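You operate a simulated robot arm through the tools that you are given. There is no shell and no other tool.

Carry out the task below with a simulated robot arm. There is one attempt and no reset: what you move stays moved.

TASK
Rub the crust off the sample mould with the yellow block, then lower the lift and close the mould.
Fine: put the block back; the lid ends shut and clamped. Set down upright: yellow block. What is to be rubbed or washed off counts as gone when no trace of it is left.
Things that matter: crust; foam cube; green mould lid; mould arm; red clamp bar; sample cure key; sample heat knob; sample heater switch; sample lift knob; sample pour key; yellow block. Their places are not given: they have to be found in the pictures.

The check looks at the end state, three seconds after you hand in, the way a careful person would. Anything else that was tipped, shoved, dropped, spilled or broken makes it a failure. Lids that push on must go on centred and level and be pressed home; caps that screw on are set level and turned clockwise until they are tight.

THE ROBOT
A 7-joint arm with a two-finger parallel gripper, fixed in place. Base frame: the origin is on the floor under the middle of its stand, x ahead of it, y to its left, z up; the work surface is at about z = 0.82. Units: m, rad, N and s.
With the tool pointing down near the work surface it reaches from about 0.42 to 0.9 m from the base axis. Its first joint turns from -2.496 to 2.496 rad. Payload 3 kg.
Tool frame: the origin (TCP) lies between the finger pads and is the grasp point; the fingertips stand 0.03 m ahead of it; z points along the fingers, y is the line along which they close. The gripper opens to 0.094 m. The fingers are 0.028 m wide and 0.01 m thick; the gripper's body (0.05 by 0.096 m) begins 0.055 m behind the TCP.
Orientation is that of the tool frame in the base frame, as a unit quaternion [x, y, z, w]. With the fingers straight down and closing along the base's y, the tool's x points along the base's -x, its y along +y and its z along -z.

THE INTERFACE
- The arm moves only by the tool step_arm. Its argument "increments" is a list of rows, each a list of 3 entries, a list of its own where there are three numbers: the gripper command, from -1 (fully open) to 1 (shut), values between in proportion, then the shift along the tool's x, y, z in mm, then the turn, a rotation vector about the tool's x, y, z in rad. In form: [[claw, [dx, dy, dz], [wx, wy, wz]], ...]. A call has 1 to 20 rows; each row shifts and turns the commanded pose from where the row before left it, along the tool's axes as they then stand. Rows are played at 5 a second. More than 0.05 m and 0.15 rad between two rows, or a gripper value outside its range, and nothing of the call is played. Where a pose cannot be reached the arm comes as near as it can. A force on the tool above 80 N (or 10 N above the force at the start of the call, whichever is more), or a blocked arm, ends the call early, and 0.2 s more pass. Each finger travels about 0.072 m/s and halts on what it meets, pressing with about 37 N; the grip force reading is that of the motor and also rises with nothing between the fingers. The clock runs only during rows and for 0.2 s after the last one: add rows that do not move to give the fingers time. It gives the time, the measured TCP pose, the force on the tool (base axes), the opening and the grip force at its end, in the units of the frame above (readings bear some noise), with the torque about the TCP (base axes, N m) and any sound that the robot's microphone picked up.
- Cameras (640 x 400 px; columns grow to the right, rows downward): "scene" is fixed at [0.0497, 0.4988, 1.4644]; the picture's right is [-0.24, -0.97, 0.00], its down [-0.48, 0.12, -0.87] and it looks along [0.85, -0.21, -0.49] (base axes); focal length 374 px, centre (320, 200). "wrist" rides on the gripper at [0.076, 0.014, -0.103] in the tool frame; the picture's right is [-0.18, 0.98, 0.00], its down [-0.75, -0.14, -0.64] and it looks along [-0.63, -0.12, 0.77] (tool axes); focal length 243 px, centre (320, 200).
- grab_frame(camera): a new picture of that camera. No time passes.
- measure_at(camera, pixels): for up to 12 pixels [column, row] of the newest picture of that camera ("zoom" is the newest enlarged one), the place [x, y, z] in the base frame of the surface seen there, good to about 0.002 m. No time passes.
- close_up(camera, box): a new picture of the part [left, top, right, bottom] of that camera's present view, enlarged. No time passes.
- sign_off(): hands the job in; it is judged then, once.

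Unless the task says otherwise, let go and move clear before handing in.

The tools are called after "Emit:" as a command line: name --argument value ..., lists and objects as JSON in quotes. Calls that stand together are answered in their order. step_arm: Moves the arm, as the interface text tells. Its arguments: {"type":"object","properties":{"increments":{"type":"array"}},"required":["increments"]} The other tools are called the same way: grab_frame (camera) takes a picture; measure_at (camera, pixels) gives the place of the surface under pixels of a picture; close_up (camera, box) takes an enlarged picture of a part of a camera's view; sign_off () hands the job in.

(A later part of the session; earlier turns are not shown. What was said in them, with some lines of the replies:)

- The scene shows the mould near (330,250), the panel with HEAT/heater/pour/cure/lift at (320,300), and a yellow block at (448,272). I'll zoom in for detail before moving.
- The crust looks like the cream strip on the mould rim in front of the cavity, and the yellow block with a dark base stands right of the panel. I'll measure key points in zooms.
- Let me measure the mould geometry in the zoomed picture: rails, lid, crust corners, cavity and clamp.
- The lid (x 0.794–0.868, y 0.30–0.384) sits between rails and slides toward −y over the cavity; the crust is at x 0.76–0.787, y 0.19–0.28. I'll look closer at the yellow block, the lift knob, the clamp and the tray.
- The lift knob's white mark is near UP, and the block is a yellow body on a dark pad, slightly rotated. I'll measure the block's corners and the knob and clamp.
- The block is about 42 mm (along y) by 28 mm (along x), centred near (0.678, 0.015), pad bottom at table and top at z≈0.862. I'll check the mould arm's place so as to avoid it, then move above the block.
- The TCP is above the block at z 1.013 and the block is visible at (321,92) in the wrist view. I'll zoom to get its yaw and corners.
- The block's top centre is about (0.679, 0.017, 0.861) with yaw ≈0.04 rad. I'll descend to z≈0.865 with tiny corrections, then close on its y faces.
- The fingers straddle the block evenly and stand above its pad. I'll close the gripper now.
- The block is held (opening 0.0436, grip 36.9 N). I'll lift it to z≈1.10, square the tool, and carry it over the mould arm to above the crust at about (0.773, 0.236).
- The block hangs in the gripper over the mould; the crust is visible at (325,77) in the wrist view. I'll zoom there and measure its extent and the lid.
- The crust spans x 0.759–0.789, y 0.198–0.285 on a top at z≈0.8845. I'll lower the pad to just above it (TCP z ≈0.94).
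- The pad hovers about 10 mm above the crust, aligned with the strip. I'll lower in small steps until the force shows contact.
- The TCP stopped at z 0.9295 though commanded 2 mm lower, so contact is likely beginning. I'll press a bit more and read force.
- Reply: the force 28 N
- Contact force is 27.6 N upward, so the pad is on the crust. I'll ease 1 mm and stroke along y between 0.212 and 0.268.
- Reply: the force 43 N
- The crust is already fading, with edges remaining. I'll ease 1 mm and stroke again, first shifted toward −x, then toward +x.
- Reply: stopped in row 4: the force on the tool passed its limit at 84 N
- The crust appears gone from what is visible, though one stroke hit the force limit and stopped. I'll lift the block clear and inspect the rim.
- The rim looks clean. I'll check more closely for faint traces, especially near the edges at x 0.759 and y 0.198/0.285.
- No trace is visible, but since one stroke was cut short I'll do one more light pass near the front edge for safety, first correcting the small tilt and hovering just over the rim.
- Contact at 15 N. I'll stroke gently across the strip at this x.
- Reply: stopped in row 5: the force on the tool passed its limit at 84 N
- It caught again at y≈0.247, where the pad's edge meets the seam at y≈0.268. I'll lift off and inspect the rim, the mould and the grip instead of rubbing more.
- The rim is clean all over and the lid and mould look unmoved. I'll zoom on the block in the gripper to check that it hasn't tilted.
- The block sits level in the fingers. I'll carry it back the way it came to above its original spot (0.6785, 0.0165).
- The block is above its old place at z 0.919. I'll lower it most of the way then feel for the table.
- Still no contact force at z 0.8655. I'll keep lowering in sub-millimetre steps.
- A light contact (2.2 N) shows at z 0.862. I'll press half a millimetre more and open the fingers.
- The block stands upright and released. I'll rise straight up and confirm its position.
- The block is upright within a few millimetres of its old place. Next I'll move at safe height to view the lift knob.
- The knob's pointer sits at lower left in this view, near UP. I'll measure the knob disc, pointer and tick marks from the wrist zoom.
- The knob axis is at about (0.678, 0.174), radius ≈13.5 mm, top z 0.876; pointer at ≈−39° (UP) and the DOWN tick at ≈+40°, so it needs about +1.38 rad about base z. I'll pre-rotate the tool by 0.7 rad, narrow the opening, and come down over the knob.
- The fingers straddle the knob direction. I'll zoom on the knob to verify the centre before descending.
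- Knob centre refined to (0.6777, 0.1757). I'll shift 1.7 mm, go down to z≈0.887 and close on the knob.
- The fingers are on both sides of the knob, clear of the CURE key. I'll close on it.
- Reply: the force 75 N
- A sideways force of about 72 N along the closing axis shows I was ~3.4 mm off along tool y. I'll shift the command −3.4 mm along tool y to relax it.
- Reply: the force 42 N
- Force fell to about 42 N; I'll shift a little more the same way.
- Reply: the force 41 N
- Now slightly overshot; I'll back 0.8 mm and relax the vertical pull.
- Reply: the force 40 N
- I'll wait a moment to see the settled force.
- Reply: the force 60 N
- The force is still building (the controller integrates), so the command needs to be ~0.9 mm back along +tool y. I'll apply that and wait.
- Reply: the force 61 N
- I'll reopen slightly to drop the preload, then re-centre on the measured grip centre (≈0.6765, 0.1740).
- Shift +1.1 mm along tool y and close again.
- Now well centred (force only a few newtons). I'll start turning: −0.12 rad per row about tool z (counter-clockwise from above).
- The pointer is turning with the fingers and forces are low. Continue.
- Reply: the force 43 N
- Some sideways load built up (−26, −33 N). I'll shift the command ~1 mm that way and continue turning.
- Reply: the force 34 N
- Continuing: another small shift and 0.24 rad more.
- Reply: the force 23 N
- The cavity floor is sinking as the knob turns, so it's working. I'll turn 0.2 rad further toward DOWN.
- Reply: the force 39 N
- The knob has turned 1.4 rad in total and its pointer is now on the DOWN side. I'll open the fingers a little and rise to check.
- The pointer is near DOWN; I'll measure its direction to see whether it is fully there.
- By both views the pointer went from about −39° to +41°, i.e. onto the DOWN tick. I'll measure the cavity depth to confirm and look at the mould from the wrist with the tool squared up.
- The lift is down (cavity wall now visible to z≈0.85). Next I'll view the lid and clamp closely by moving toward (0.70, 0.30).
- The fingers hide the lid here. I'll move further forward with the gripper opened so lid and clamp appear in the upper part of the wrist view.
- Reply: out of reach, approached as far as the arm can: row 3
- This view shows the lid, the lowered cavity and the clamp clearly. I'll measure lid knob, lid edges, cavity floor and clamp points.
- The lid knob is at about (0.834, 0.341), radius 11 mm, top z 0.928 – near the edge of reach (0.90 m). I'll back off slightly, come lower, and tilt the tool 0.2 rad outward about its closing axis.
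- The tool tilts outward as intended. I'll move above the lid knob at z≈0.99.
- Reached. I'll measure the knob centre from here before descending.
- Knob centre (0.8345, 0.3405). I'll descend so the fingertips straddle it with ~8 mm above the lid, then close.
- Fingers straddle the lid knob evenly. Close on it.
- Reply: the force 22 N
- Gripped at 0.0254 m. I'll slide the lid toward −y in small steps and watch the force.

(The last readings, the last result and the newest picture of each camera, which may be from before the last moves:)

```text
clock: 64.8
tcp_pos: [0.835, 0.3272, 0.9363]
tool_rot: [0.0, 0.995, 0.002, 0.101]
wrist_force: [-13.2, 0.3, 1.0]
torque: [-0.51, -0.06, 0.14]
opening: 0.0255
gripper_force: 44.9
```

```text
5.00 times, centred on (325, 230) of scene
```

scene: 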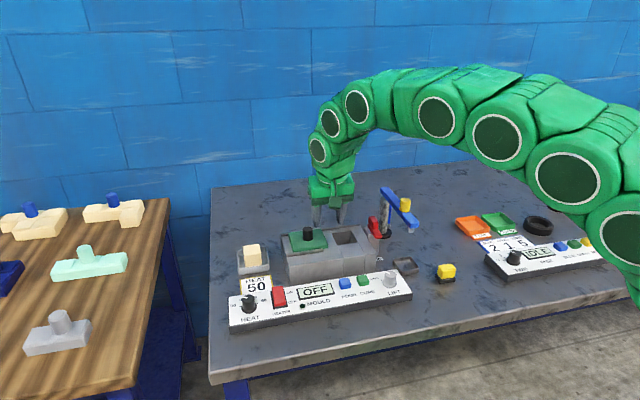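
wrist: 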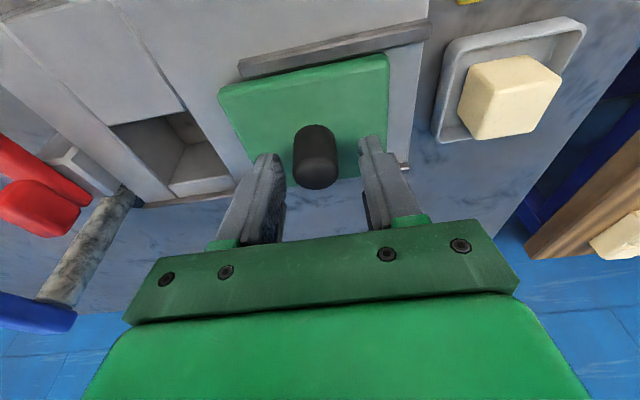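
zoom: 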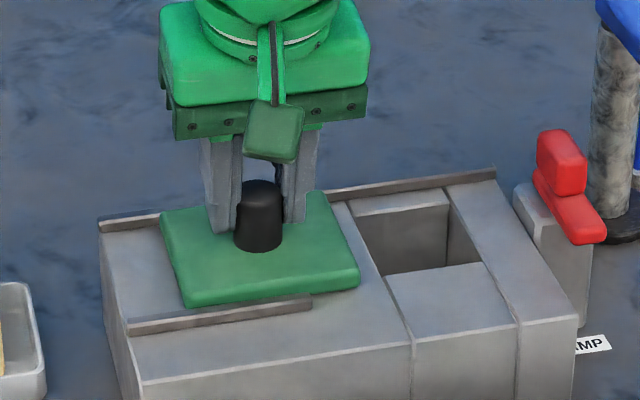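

The lid slides with the gripper and little resistance. I'll continue toward −y.

Emit:
step_arm --increments '[[1, [0.6, -8, 0], [0, 0, 0]], [1, [0, -8, 0], [0, 0, 0]], [1, [0, -8, 0], [0, 0, 0]], [1, [0, -8, 0], [0, 0, 0]], [1, [0, -8, 0], [0, 0, 0]], [1, [0, 0, 0], [0, 0, 0]]]'

Emit:
close_up --camera "scene" --box '[270, 190, 400, 270]'

```text
clock: 66.2
tcp_pos: [0.8357, 0.2873, 0.9364]
tool_rot: [0.001, 0.995, 0.001, 0.102]
wrist_force: [19.3, 0.3, 1.7]
torque: [-0.57, -0.68, -0.01]
opening: 0.0252
gripper_force: 44.6
```

```text
4.92 times, centred on (335, 230) of scene
```

zoom: 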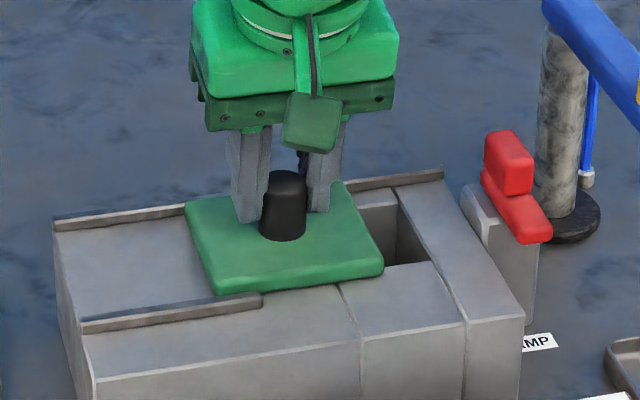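

Half closed. A small x correction, and continue.

Emit:
step_arm --increments '[[1, [-0.6, -7, 0], [0, 0, 0]], [1, [0, -7, 0], [0, 0, 0]], [1, [0, -7, 0], [0, 0, 0]], [1, [0, -7, 0], [0, 0, 0]], [1, [0, 0, 0], [0, 0, 0]]]'

Emit:
close_up --camera "scene" --box '[270, 190, 400, 270]'

```text
clock: 67.4
tcp_pos: [0.8356, 0.2579, 0.9365]
tool_rot: [0.002, 0.995, 0.001, 0.101]
wrist_force: [32.5, -1.2, 10.6]
torque: [-0.59, -0.68, -0.12]
opening: 0.0254
gripper_force: 44.6
```

```text
4.92 times, centred on (335, 230) of scene
```

zoom: 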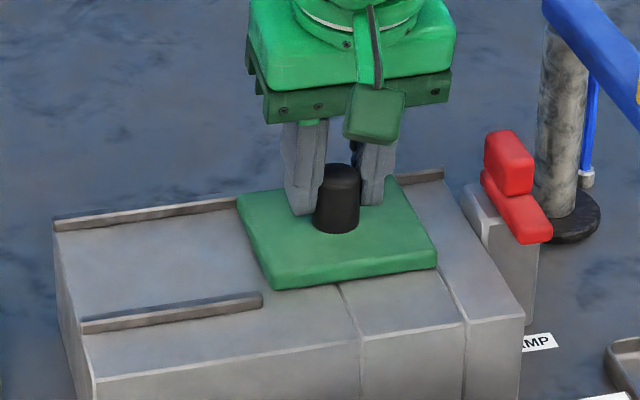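

Force in x is 32 N, so I'll move the command 1.3 mm in +x and continue slowly to find the end stop.

Emit:
step_arm --increments '[[1, [-1.3, -4, 0.3], [0, 0, 0]], [1, [0, -4, 0], [0, 0, 0]], [1, [0, -3, 0], [0, 0, 0]], [1, [0, -3, 0], [0, 0, 0]], [1, [0, 0, 0], [0, 0, 0]]]'

Emit:
close_up --camera "scene" --box '[270, 190, 400, 270]'

```text
clock: 68.6
tcp_pos: [0.8353, 0.2449, 0.9354]
tool_rot: [0.0, 0.995, 0.002, 0.101]
wrist_force: [-19.0, -0.6, 25.4]
torque: [-0.61, 1.09, 0.01]
opening: 0.0256
gripper_force: 45.2
```

```text
4.92 times, centred on (335, 230) of scene
```

zoom: 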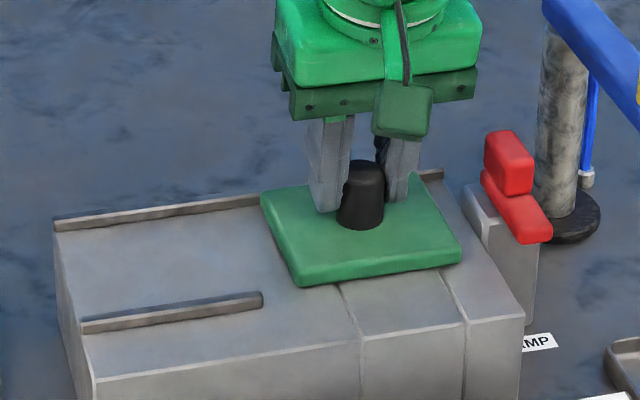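

Still free in y at 0.245. I'll relax the load and continue in 2–3 mm steps.

Emit:
step_arm --increments '[[1, [0.4, -3, -0.8], [0, 0, 0]], [1, [0, -3, 0], [0, 0, 0]], [1, [0, 0, 0], [0, 0, 0]]]'

Emit:
close_up --camera "scene" --box '[270, 190, 400, 270]'

```text
clock: 69.4
tcp_pos: [0.8357, 0.2397, 0.9355]
tool_rot: [0.0, 0.995, 0.002, 0.102]
wrist_force: [-14.0, 12.4, 9.6]
torque: [-0.31, 0.44, -0.01]
opening: 0.0254
gripper_force: 45.1
```

```text
4.92 times, centred on (335, 230) of scene
```

zoom: 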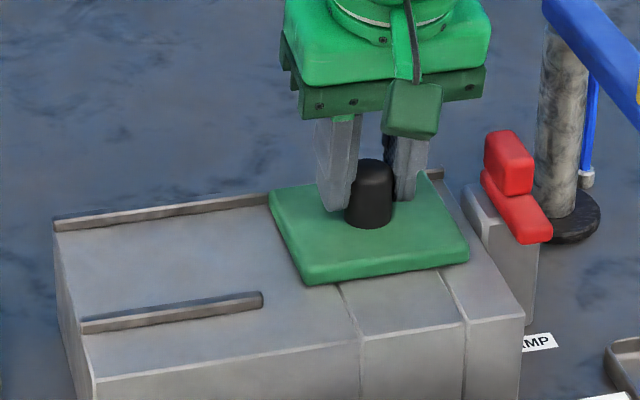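

A +12 N y reaction appears at y≈0.240, likely the end stop. I'll push 2 mm more to confirm.

Emit:
step_arm --increments '[[1, [0.3, -2, 0], [0, 0, 0]], [1, [0, 0, 0], [0, 0, 0]], [1, [0, 0, 0], [0, 0, 0]]]'

```text
clock: 70.2
tcp_pos: [0.8364, 0.2394, 0.9362]
tool_rot: [-0.001, 0.995, 0.003, 0.102]
wrist_force: [5.9, 48.7, -6.7]
torque: [0.44, -0.63, 0.09]
opening: 0.0255
gripper_force: 45.1
```

The lid is at its end stop (48 N, no further motion). I'll relax the push slightly, open and rise along the tool axis.

Emit:
step_arm --increments '[[1, [0, 1, 0], [0, 0, 0]], [0.2, [0, 0, 0], [0, 0, 0]], [0.0, [0, 0, 0], [0, 0, 0]], [0.0, [0, 0, 0], [0, 0, 0]], [0.0, [0, 0, -20], [0, 0, 0]], [0.0, [0, 0, -35], [0, 0, 0]], [0.0, [0, 0, -35], [0, 0, 0]], [0.0, [0, 0, 0], [0, 0, 0]], [0.0, [0, 0, 0], [0, 0, 0]]]'

Emit:
grab_frame --camera "wrist"

Emit:
close_up --camera "scene" --box '[275, 190, 415, 281]'

```text
clock: 72.2
tcp_pos: [0.8176, 0.2386, 1.0247]
tool_rot: [0.0, 0.995, 0.002, 0.102]
wrist_force: [0.3, 0.7, -0.2]
torque: [0.0, -0.02, -0.04]
opening: 0.0473
gripper_force: 0.1
```

```text
taken
```

wrist: 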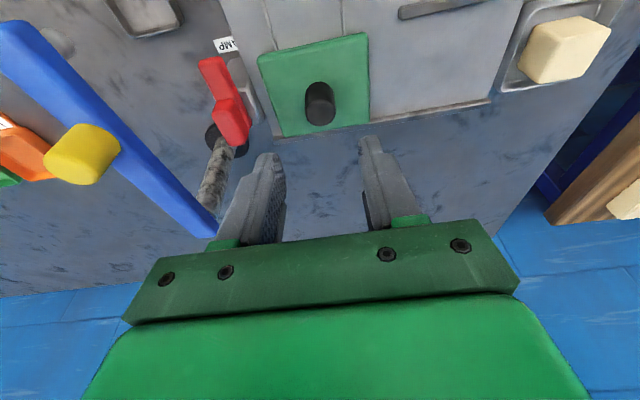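

```text
4.40 times, centred on (345, 236) of scene
```

zoom: 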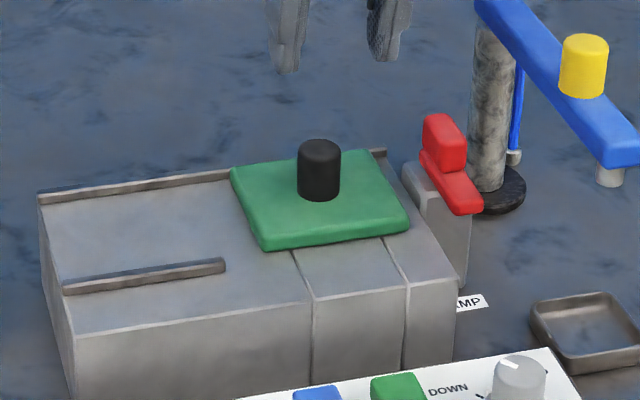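

The lid covers the cavity. Now I'll study the clamp up close with the wrist camera.

Emit:
close_up --camera "wrist" --box '[180, 30, 300, 170]'

Emit:
close_up --camera "scene" --box '[350, 205, 400, 255]'

```text
2.86 times, centred on (240, 100) of wrist
```

zoom: 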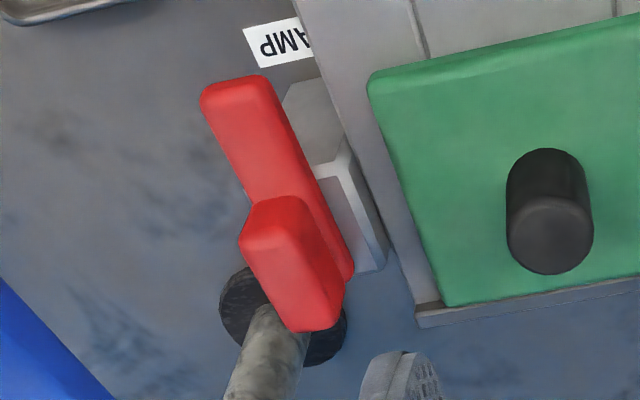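

```text
8.00 times, centred on (375, 230) of scene
```

zoom: 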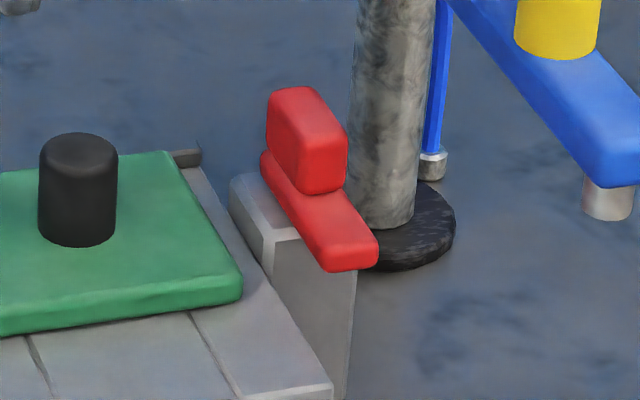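

I'll measure post, bar and handle corners to locate the pivot.

Emit:
measure_at --camera "zoom" --pixels '[[275, 95], [310, 92], [340, 130], [335, 185], [290, 180], [310, 195], [265, 165], [340, 265], [372, 240], [255, 190], [270, 235], [235, 270]]'

Emit:
close_up --camera "wrist" --box '[180, 30, 300, 170]'

Emit:
measure_at --camera "zoom" --pixels '[[250, 225], [295, 215], [300, 325], [335, 318], [275, 260], [210, 95], [260, 82], [325, 180], [350, 165], [380, 260], [350, 270], [440, 300]]'

```text
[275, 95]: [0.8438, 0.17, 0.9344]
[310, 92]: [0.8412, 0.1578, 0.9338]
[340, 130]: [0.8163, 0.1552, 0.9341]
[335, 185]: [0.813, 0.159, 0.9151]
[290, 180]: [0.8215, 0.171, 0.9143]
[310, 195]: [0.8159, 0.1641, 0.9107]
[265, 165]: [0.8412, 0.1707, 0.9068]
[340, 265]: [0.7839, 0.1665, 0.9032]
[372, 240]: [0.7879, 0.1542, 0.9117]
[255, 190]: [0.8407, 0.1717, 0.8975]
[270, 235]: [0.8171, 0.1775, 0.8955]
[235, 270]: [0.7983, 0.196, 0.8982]
```

```text
2.86 times, centred on (240, 100) of wrist
```

zoom: 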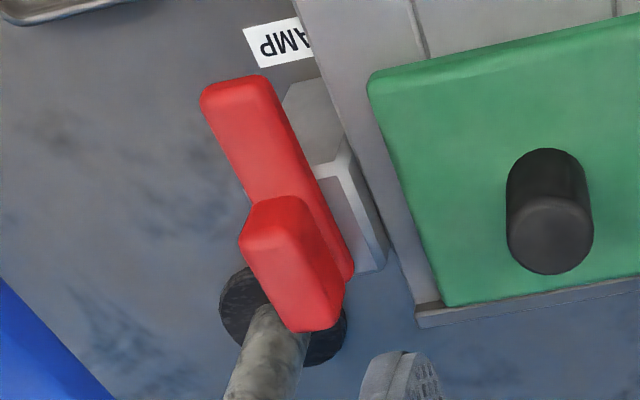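

```text
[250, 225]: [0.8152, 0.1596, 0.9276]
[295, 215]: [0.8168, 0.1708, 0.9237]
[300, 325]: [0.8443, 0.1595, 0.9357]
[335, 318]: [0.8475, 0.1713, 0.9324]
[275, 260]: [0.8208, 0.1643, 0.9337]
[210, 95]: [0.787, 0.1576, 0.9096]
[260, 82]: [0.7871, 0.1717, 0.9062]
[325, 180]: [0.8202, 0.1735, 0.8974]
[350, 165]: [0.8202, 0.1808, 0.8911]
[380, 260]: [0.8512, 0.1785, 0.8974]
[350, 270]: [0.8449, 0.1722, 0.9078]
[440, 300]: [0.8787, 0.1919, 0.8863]
```

The handle on the red bar spans x 0.813–0.847, y 0.155–0.172, z 0.911–0.934, sitting above the post pivot (~0.831, 0.1635). I'll straighten the tool and move above it at z≈0.99.

Emit:
step_arm --increments '[[0.0, [0, -25, 0], [0, 0.1, 0]], [0.0, [0, -25, 0], [0, 0.1, 0]], [0.0, [0, -25, 0], [0, 0, 0]], [0.0, [-12.4, 0, 17], [0, 0, 0]], [0.0, [0, 0, 10], [0, 0, 0]], [0.0, [0, 0, 0], [0, 0, 0]], [0.0, [0, 0, 0], [0, 0, 0]]]'

Emit:
grab_frame --camera "wrist"

Emit:
close_up --camera "scene" --box '[330, 170, 430, 260]'

```text
clock: 73.8
tcp_pos: [0.831, 0.1629, 0.9971]
tool_rot: [0.0, 1.0, 0.001, 0.0]
wrist_force: [0.1, -0.7, -0.2]
torque: [0.01, 0.03, -0.02]
opening: 0.0471
gripper_force: 0.1
```

```text
taken
```

wrist: 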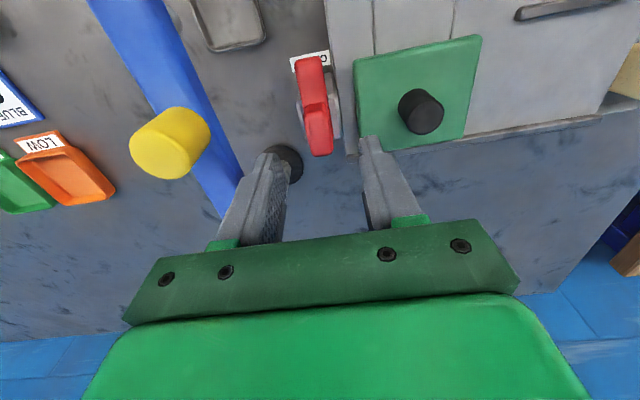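

```text
4.44 times, centred on (380, 215) of scene
```

zoom: 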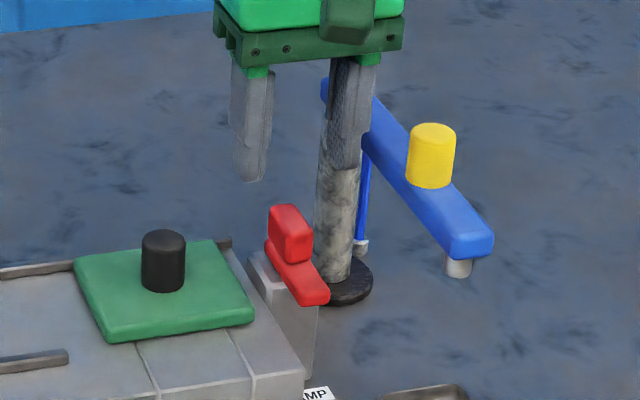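

Above the clamp handle now. I'll measure handle edges from this viewpoint.

Emit:
close_up --camera "wrist" --box '[270, 40, 370, 170]'

```text
3.08 times, centred on (320, 105) of wrist
```

zoom: 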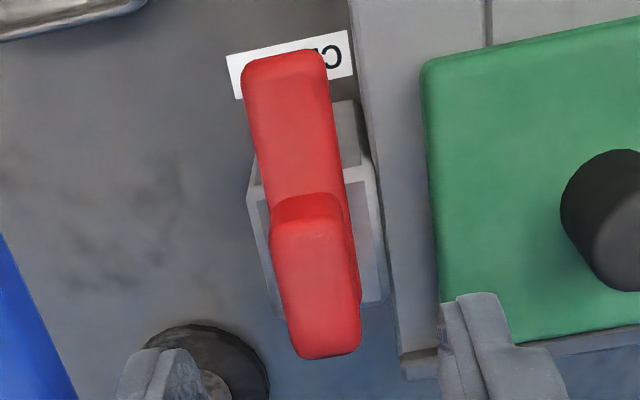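

Emit:
measure_at --camera "zoom" --pixels '[[278, 240], [345, 232], [300, 350], [355, 342], [315, 290], [250, 70], [325, 65], [255, 195], [380, 290], [370, 180], [275, 300], [428, 70]]'

```text
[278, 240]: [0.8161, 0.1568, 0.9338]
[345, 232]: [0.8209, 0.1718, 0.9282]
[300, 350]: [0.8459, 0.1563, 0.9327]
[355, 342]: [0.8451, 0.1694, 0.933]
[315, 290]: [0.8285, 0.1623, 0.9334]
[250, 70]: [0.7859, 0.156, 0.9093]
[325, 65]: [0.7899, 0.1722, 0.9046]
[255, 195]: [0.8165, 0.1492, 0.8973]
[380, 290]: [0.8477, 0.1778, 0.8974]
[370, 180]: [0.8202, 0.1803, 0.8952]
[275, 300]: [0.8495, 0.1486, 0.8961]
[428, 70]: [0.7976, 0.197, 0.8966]
```

Post centre ≈(0.833, 0.164), handle centre ≈(0.8305, 0.1635). I'll descend to z≈0.944 (tips just above the bar) and close on the handle.

Emit:
step_arm --increments '[[0.0, [-0.6, 0.7, 26], [0, 0, 0]], [0.0, [0, 0, 24], [0, 0, 0]], [0.0, [0, 0, 3], [0, 0, 0]], [0.0, [0, 0, 0], [0, 0, 0]], [0.0, [0, 0, 0], [0, 0, 0]]]'

Emit:
close_up --camera "scene" --box '[330, 170, 430, 260]'

Emit:
grab_frame --camera "wrist"

```text
clock: 75.0
tcp_pos: [0.8308, 0.1642, 0.9435]
tool_rot: [0.0, 1.0, 0.002, 0.001]
wrist_force: [-0.1, 0.9, 0.5]
torque: [0.01, 0.04, 0.01]
opening: 0.0469
gripper_force: 0.2
```

```text
4.44 times, centred on (380, 215) of scene
```

zoom: 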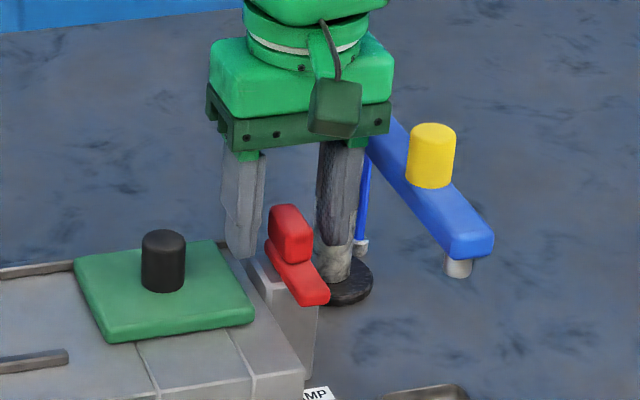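

```text
taken
```

wrist: 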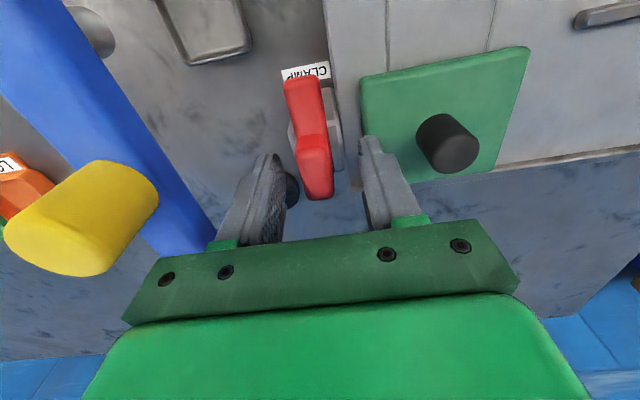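

Good placement. Close on the handle.

Emit:
step_arm --increments '[[0.3, [0, 0, 0], [0, 0, 0]], [0.6, [0, 0, 0], [0, 0, 0]], [1, [0, 0, 0], [0, 0, 0]], [1, [0, 0, 0], [0, 0, 0]]]'

```text
clock: 76.0
tcp_pos: [0.8307, 0.1612, 0.9427]
tool_rot: [0.001, 1.0, 0.001, 0.001]
wrist_force: [-6.3, -26.1, 1.2]
torque: [-0.83, 0.48, -0.09]
opening: 0.0177
gripper_force: 44.9
```

The handle is a bit further toward −y (reaction −26 N). I'll shift the command −2 mm in y.

Emit:
step_arm --increments '[[1, [0, -1.8, 0], [0, 0, 0]], [1, [0, 0, 0], [0, 0, 0]]]'

```text
clock: 76.6
tcp_pos: [0.8302, 0.161, 0.9431]
tool_rot: [0.001, 1.0, 0.001, 0.001]
wrist_force: [1.3, -20.6, -8.2]
torque: [-0.79, -0.42, -0.08]
opening: 0.0177
gripper_force: 45.0
```

A bit more relief, then a small test turn of +0.1 rad about tool z (clockwise from above).

Emit:
step_arm --increments '[[1, [0, -0.7, 0], [0, 0, 0]], [1, [0, 0, 0], [0, 0, 0.06]], [1, [0, 0, 0], [0, 0, 0.06]], [1, [0, 0, 0], [0, 0, 0]]]'

Emit:
close_up --camera "scene" --box '[330, 190, 410, 260]'

```text
clock: 77.6
tcp_pos: [0.8307, 0.1623, 0.9427]
tool_rot: [0.06, 0.998, 0.001, 0.001]
wrist_force: [17.7, -2.3, -25.4]
torque: [-0.48, -0.68, 0.0]
opening: 0.0178
gripper_force: 44.4
```

```text
5.71 times, centred on (370, 225) of scene
```

zoom: 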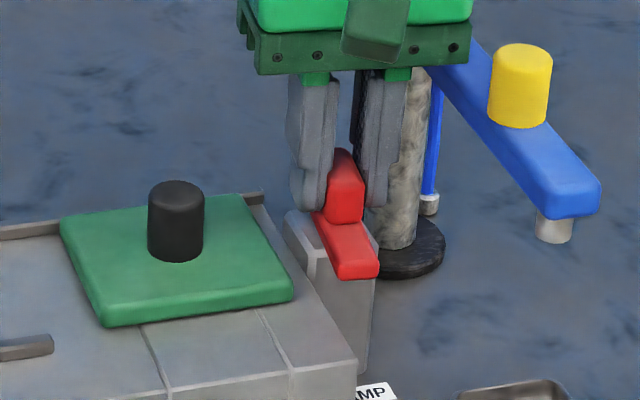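

The bar turns with the gripper, tip moving toward the lid. I'll relieve the small loads and continue turning.

Emit:
step_arm --increments '[[1, [-0.6, 0, 0.6], [0, 0, 0]], [1, [0, 0, 0], [0, 0, 0.1]], [1, [0, 0, 0], [0, 0, 0.1]], [1, [0, 0, 0], [0, 0, 0.1]], [1, [0, 0, 0], [0, 0, 0]]]'

Emit:
close_up --camera "scene" --box '[330, 190, 410, 260]'

```text
clock: 78.8
tcp_pos: [0.8317, 0.1644, 0.9431]
tool_rot: [0.208, 0.978, 0.003, 0.001]
wrist_force: [-7.5, 26.0, -14.1]
torque: [-0.01, 0.35, 0.09]
opening: 0.0179
gripper_force: 45.1
```

```text
5.71 times, centred on (370, 225) of scene
```

zoom: 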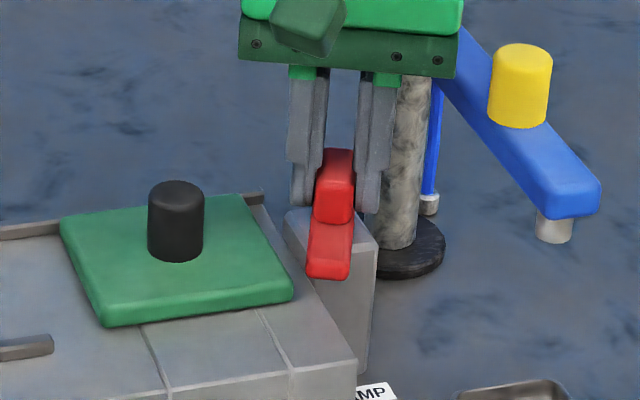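

Turning well (0.42 rad). I'll follow the handle's small arc with +tool-y shifts and continue.

Emit:
step_arm --increments '[[1, [0.5, 0.8, 0.3], [0, 0, 0]], [1, [0, 0.4, 0], [0, 0, 0.1]], [1, [0, 0.4, 0], [0, 0, 0.1]], [1, [0, 0.4, 0], [0, 0, 0.1]], [1, [0, 0, 0], [0, 0, 0]]]'

Emit:
close_up --camera "scene" --box '[330, 190, 410, 260]'

```text
clock: 80.0
tcp_pos: [0.8313, 0.1649, 0.9431]
tool_rot: [0.353, 0.936, 0.003, 0.001]
wrist_force: [-3.7, 39.8, -17.3]
torque: [0.09, 0.26, 0.11]
opening: 0.0175
gripper_force: 44.7
```

```text
5.71 times, centred on (370, 225) of scene
```

zoom: 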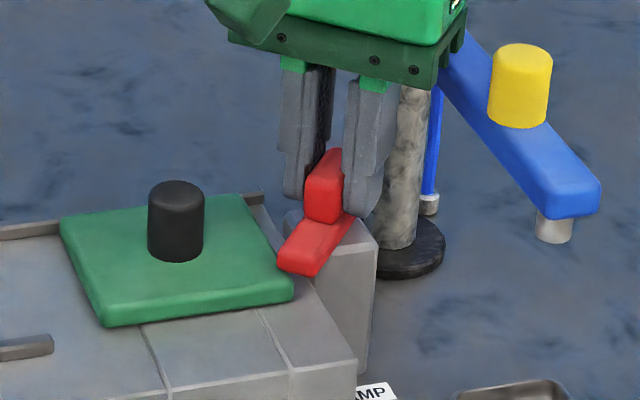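

Tip is now over the lid's edge. The handle wants to go +y (40 N), so I'll follow with the command and keep turning.

Emit:
step_arm --increments '[[1, [0.5, 0.6, 0.3], [0, 0, 0]], [1, [0.5, 0.5, 0], [0, 0, 0.05]], [1, [0.2, 0.5, 0], [0, 0, 0.1]], [1, [0.1, 0.5, 0], [0, 0, 0.1]], [1, [0, 0, 0], [0, 0, 0]]]'

Emit:
close_up --camera "scene" --box '[330, 190, 410, 260]'

```text
clock: 81.2
tcp_pos: [0.8333, 0.1647, 0.943]
tool_rot: [0.467, 0.884, 0.003, 0.001]
wrist_force: [-13.9, 15.5, 9.3]
torque: [0.12, 0.91, -0.01]
opening: 0.0176
gripper_force: 45.1
```

```text
5.71 times, centred on (370, 225) of scene
```

zoom: 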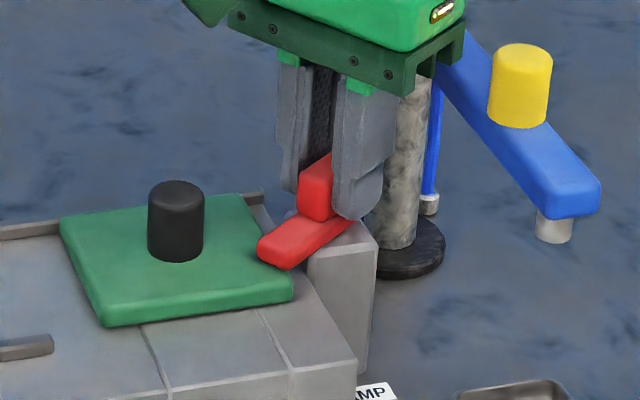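

Forces are moderate; turning about 0.97 rad so far. Continue.

Emit:
step_arm --increments '[[1, [0.3, 0.1, 0], [0, 0, 0]], [1, [0.1, 0.3, 0], [0, 0, 0.1]], [1, [0.1, 0.3, 0], [0, 0, 0.1]], [1, [0, 0.3, 0], [0, 0, 0.1]], [1, [0, 0, 0], [0, 0, 0]]]'

Emit:
close_up --camera "scene" --box '[330, 190, 410, 260]'

```text
clock: 82.4
tcp_pos: [0.8334, 0.1657, 0.9429]
tool_rot: [0.594, 0.805, 0.003, 0.001]
wrist_force: [3.9, -0.9, 21.4]
torque: [-0.26, 0.48, 0.01]
opening: 0.0179
gripper_force: 45.0
```

```text
5.71 times, centred on (370, 225) of scene
```

zoom: 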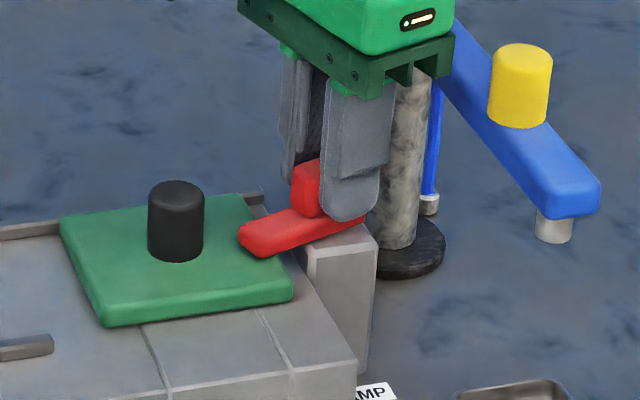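

About 1.27 rad. I'll relieve the downward load and turn the remaining 0.3 rad.

Emit:
step_arm --increments '[[1, [0, 0, -0.6], [0, 0, 0]], [1, [0, 0.3, 0], [0, 0, 0.1]], [1, [0, 0.3, 0], [0, 0, 0.1]], [1, [0, 0.3, 0], [0, 0, 0.1]], [1, [0, 0, 0], [0, 0, 0]]]'

Emit:
close_up --camera "scene" --box '[330, 190, 410, 260]'

```text
clock: 83.6
tcp_pos: [0.8363, 0.1661, 0.9439]
tool_rot: [0.707, 0.707, 0.002, 0.0]
wrist_force: [40.4, -16.4, -2.5]
torque: [-1.51, -0.48, 0.14]
opening: 0.0179
gripper_force: 45.0
```

```text
5.71 times, centred on (370, 225) of scene
```

zoom: 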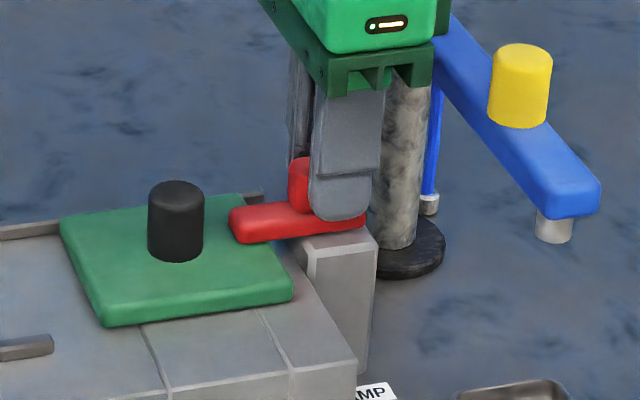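

The bar now lies straight across the lid's edge (90°). I'll relieve the sideways load and try a little more turn to feel the stop.

Emit:
step_arm --increments '[[1, [-0.4, 1.2, 0], [0, 0, 0]], [1, [0, 0, 0], [0, 0, 0.05]], [1, [0, 0, 0], [0, 0, 0.05]], [1, [0, 0, 0], [0, 0, 0]], [1, [0, 0, 0], [0, 0, 0]]]'

Emit:
close_up --camera "scene" --box '[330, 190, 410, 260]'

Emit:
grab_frame --camera "wrist"

```text
clock: 84.8
tcp_pos: [0.8348, 0.1663, 0.943]
tool_rot: [0.741, 0.671, 0.002, 0.0]
wrist_force: [18.9, -18.8, 3.4]
torque: [-0.07, -0.23, 1.49]
opening: 0.0183
gripper_force: 45.2
```

```text
5.71 times, centred on (370, 225) of scene
```

zoom: 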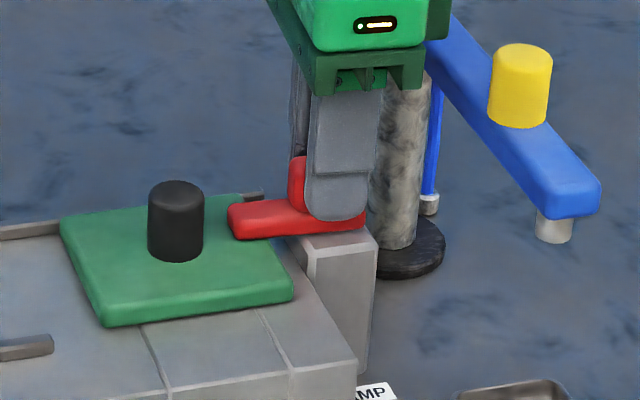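

```text
taken
```

wrist: 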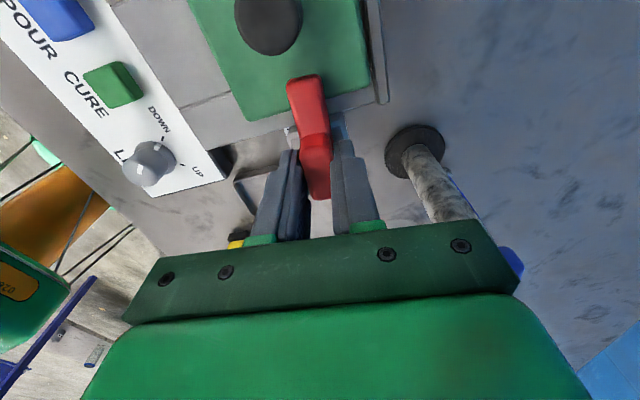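

A torque of 1.5 N·m shows the end stop: the clamp is fully turned. I'll back off the twist slightly, open, and rise straight up.

Emit:
step_arm --increments '[[1, [0, 0, 0], [0, 0, -0.05]], [0.5, [0, 0, 0], [0, 0, 0]], [0.1, [0, 0, 0], [0, 0, 0]], [0.1, [0, 0, 0], [0, 0, 0]], [0.1, [0, 0, 0], [0, 0, 0]], [0.1, [0, 0, -15], [0, 0, 0]], [0.1, [0, 0, -35], [0, 0, 0]], [0.1, [0, 0, -35], [0, 0, 0]], [0.1, [0, 0, 0], [0, 0, 0]]]'

Emit:
close_up --camera "scene" --box '[300, 170, 420, 260]'

Emit:
grab_frame --camera "wrist"

```text
clock: 86.8
tcp_pos: [0.8353, 0.1672, 1.0283]
tool_rot: [0.724, 0.69, 0.002, 0.0]
wrist_force: [0.7, 0.5, -0.1]
torque: [0.02, 0.0, 0.02]
opening: 0.0423
gripper_force: 0.1
```

```text
4.44 times, centred on (360, 215) of scene
```

zoom: 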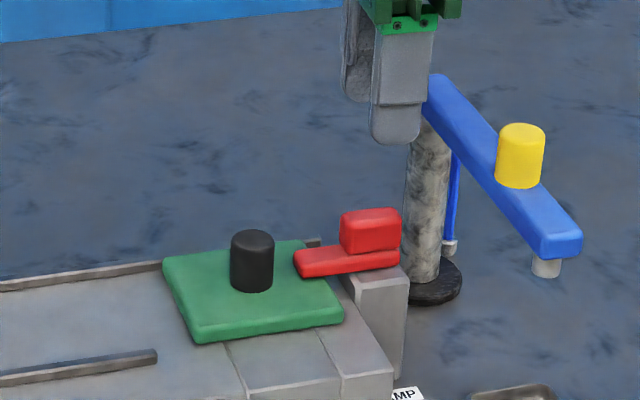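

```text
taken
```

wrist: 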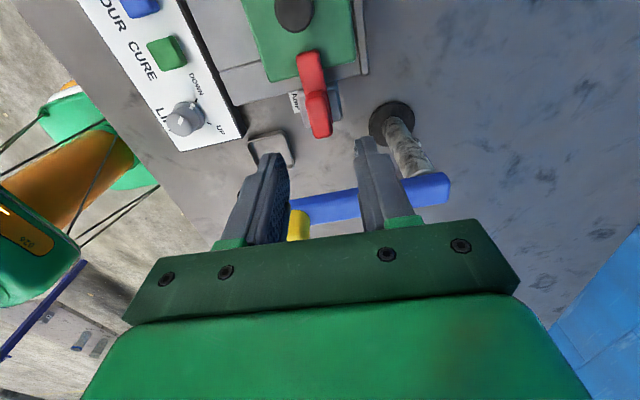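

The bar lies across the lid. I'll verify the bar direction and the lid position by measuring.

Emit:
close_up --camera "scene" --box '[325, 205, 395, 255]'

Emit:
measure_at --camera "zoom" --pixels '[[345, 215], [360, 235], [455, 222], [445, 245], [415, 175], [490, 165], [490, 185], [200, 290], [345, 305], [165, 190], [300, 330], [480, 240]]'

```text
8.00 times, centred on (360, 230) of scene
```

zoom: 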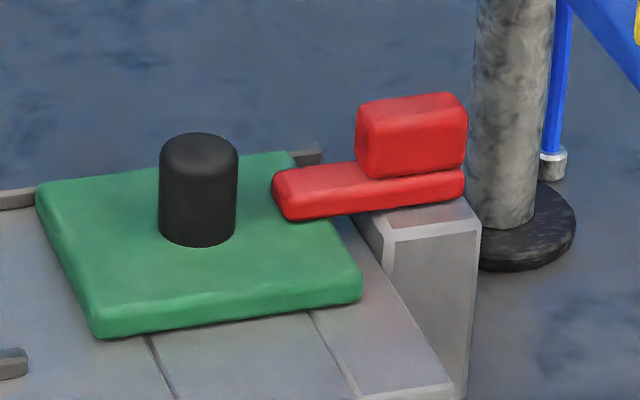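

```text
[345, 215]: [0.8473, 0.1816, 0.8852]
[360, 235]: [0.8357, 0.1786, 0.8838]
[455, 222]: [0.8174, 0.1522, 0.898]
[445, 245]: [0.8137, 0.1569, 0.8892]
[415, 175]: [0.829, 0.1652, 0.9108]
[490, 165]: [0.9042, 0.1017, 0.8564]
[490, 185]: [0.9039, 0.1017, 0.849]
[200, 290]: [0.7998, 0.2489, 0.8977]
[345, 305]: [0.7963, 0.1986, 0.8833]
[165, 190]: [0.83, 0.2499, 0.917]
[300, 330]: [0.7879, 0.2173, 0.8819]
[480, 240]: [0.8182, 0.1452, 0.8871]
```

Emit:
measure_at --camera "zoom" --pixels '[[290, 205], [455, 182], [285, 180], [330, 170], [360, 190], [320, 195], [365, 110], [460, 100], [370, 165], [460, 155]]'

Emit:
grab_frame --camera "scene"

```text
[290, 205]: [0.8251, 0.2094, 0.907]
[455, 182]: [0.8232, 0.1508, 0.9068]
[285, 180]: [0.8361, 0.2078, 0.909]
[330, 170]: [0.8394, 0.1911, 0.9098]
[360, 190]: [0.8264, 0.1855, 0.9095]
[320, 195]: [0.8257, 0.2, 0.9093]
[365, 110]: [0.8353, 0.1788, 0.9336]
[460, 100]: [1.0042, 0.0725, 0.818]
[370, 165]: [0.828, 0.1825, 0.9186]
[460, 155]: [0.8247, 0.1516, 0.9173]
```

```text
taken
```

scene: 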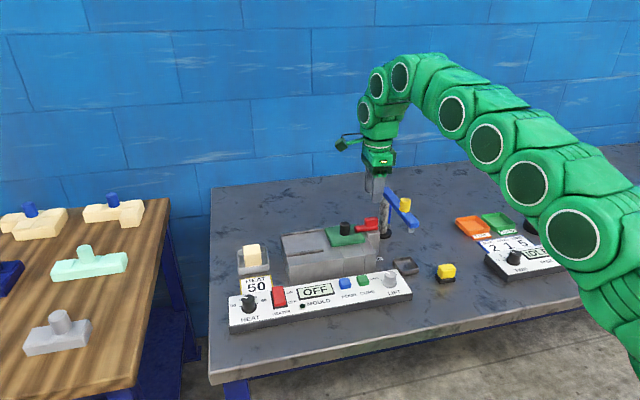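

The bar lies along y (tip y≈0.213) over the lid's edge, and the lid is at its stop. I'll retreat back and up, straightening the tool, then take final views.

Emit:
step_arm --increments '[[0.1, [0, -30, -15], [0, 0, 0]], [0.1, [0, -40, -20], [0, 0, 0]], [0.1, [0, -40, -20], [0, 0, 0]], [0.1, [0, -40, -20], [0, 0, -0.14]], [0.1, [0, 0, 0], [0, 0, -0.14]], [0.1, [0, 0, 0], [0, 0, -0.14]], [0.1, [0, 0, 0], [0, 0, -0.14]], [0.1, [0, 0, 0], [0, 0, -0.14]], [0.1, [0, 0, 0], [0, 0, -0.14]], [0.1, [0, 0, 0], [0, 0, -0.14]], [0.1, [0, 0, 0], [0, 0, -0.14]], [0.1, [0, 0, 0], [0, 0, -0.14]], [0.1, [0, 0, 0], [0, 0, -0.14]], [0.1, [0, 0, 0], [0, 0, -0.14]], [0.1, [0, 0, 0], [0, 0, -0.08]], [0.1, [0, 0, 0], [0, 0, 0]]]'

Emit:
grab_frame --camera "wrist"

Emit:
close_up --camera "scene" --box '[220, 180, 480, 342]'

Emit:
close_up --camera "scene" --box '[368, 260, 418, 300]'

```text
clock: 90.2
tcp_pos: [0.6848, 0.1725, 1.1029]
tool_rot: [-0.001, 1.0, 0.002, 0.002]
wrist_force: [-0.4, 0.2, -0.7]
torque: [-0.02, -0.01, 0.02]
opening: 0.0421
gripper_force: 0.1
```

```text
taken
```

wrist: 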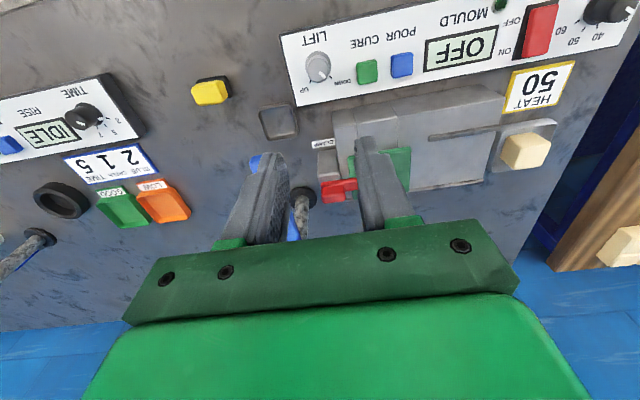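

```text
2.46 times, centred on (350, 261) of scene
```

zoom: 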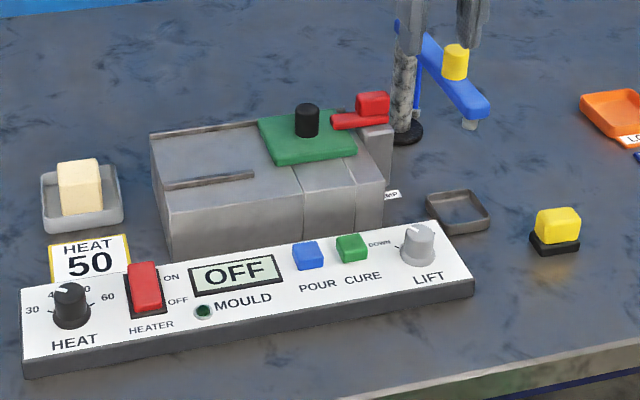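

```text
10.00 times, centred on (393, 280) of scene
```

zoom: 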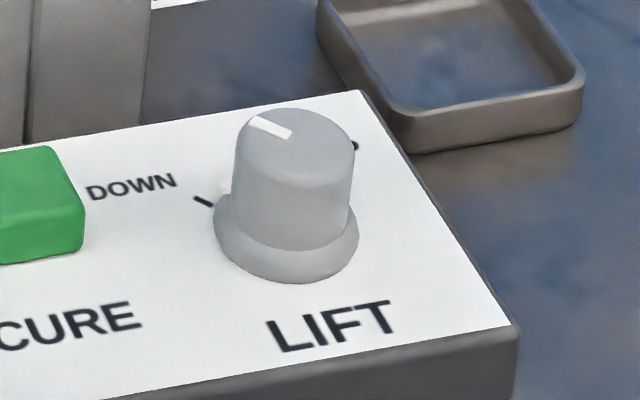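

Everything looks in place: lid shut and clamped, lift knob on DOWN, block upright. One last check of the rim for crust traces and of the block before handing in.

Emit:
close_up --camera "wrist" --box '[320, 80, 440, 180]'

Emit:
close_up --camera "scene" --box '[318, 228, 388, 268]'

Emit:
close_up --camera "wrist" --box '[175, 60, 255, 120]'

```text
4.00 times, centred on (380, 130) of wrist
```

zoom: 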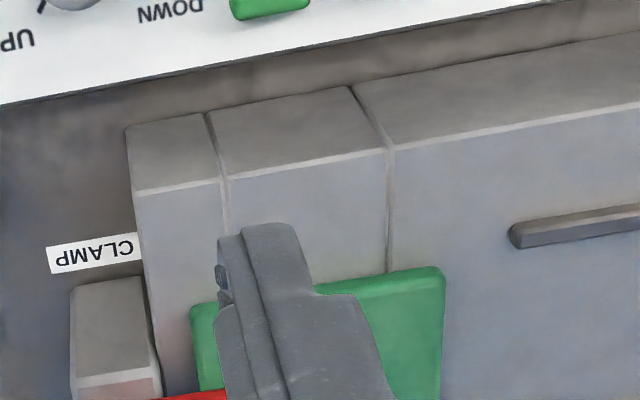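

```text
9.14 times, centred on (353, 248) of scene
```

zoom: 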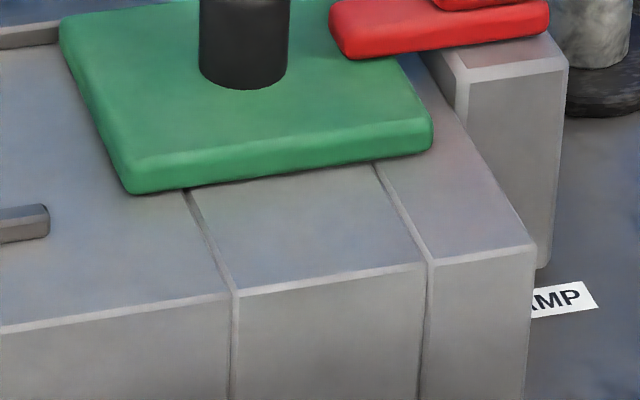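

```text
6.67 times, centred on (215, 90) of wrist
```

zoom: 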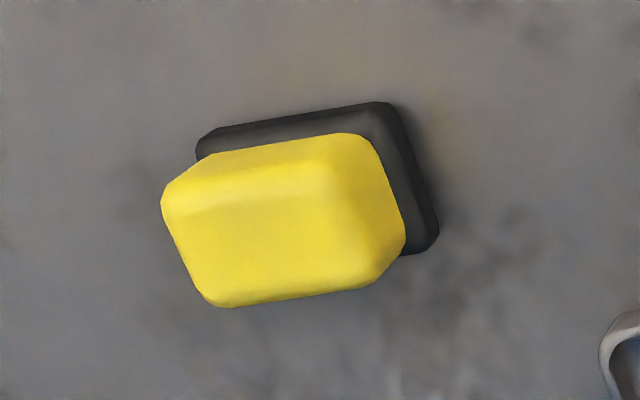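

The close-ups show a clean rim with no crust left, and the lid shut with the red bar clamped across it. The lift knob is on DOWN. The yellow block stands upright within about 6 mm of where it started, and the arm is clear, so I'm handing the job in.

Emit:
sign_off

```text
The job is handed in.
```

The job is handed in; I haven't seen the result of the check. This is how things stood when I signed off:

- **Crust:** rubbed off the mould's front rim with the yellow block. Close-ups from both cameras show no trace left. Two strokes stopped early when the pad caught on a seam and hit the force limit, and the mould and lid looked unmoved afterwards.
- **Yellow block:** set down upright, within about 6 mm of where it started.
- **Lift:** knob turned from UP to DOWN. The cavity floor sank about 39 mm.
- **Lid:** slid shut to its end stop, covering the cavity.
- **Clamp:** red bar turned 90° to its stop and lying across the lid's edge.

I did not touch the foam cube, the mould arm, the heat knob, the heater switch, or the pour and cure keys. The arm is clear of everything, with the gripper empty.
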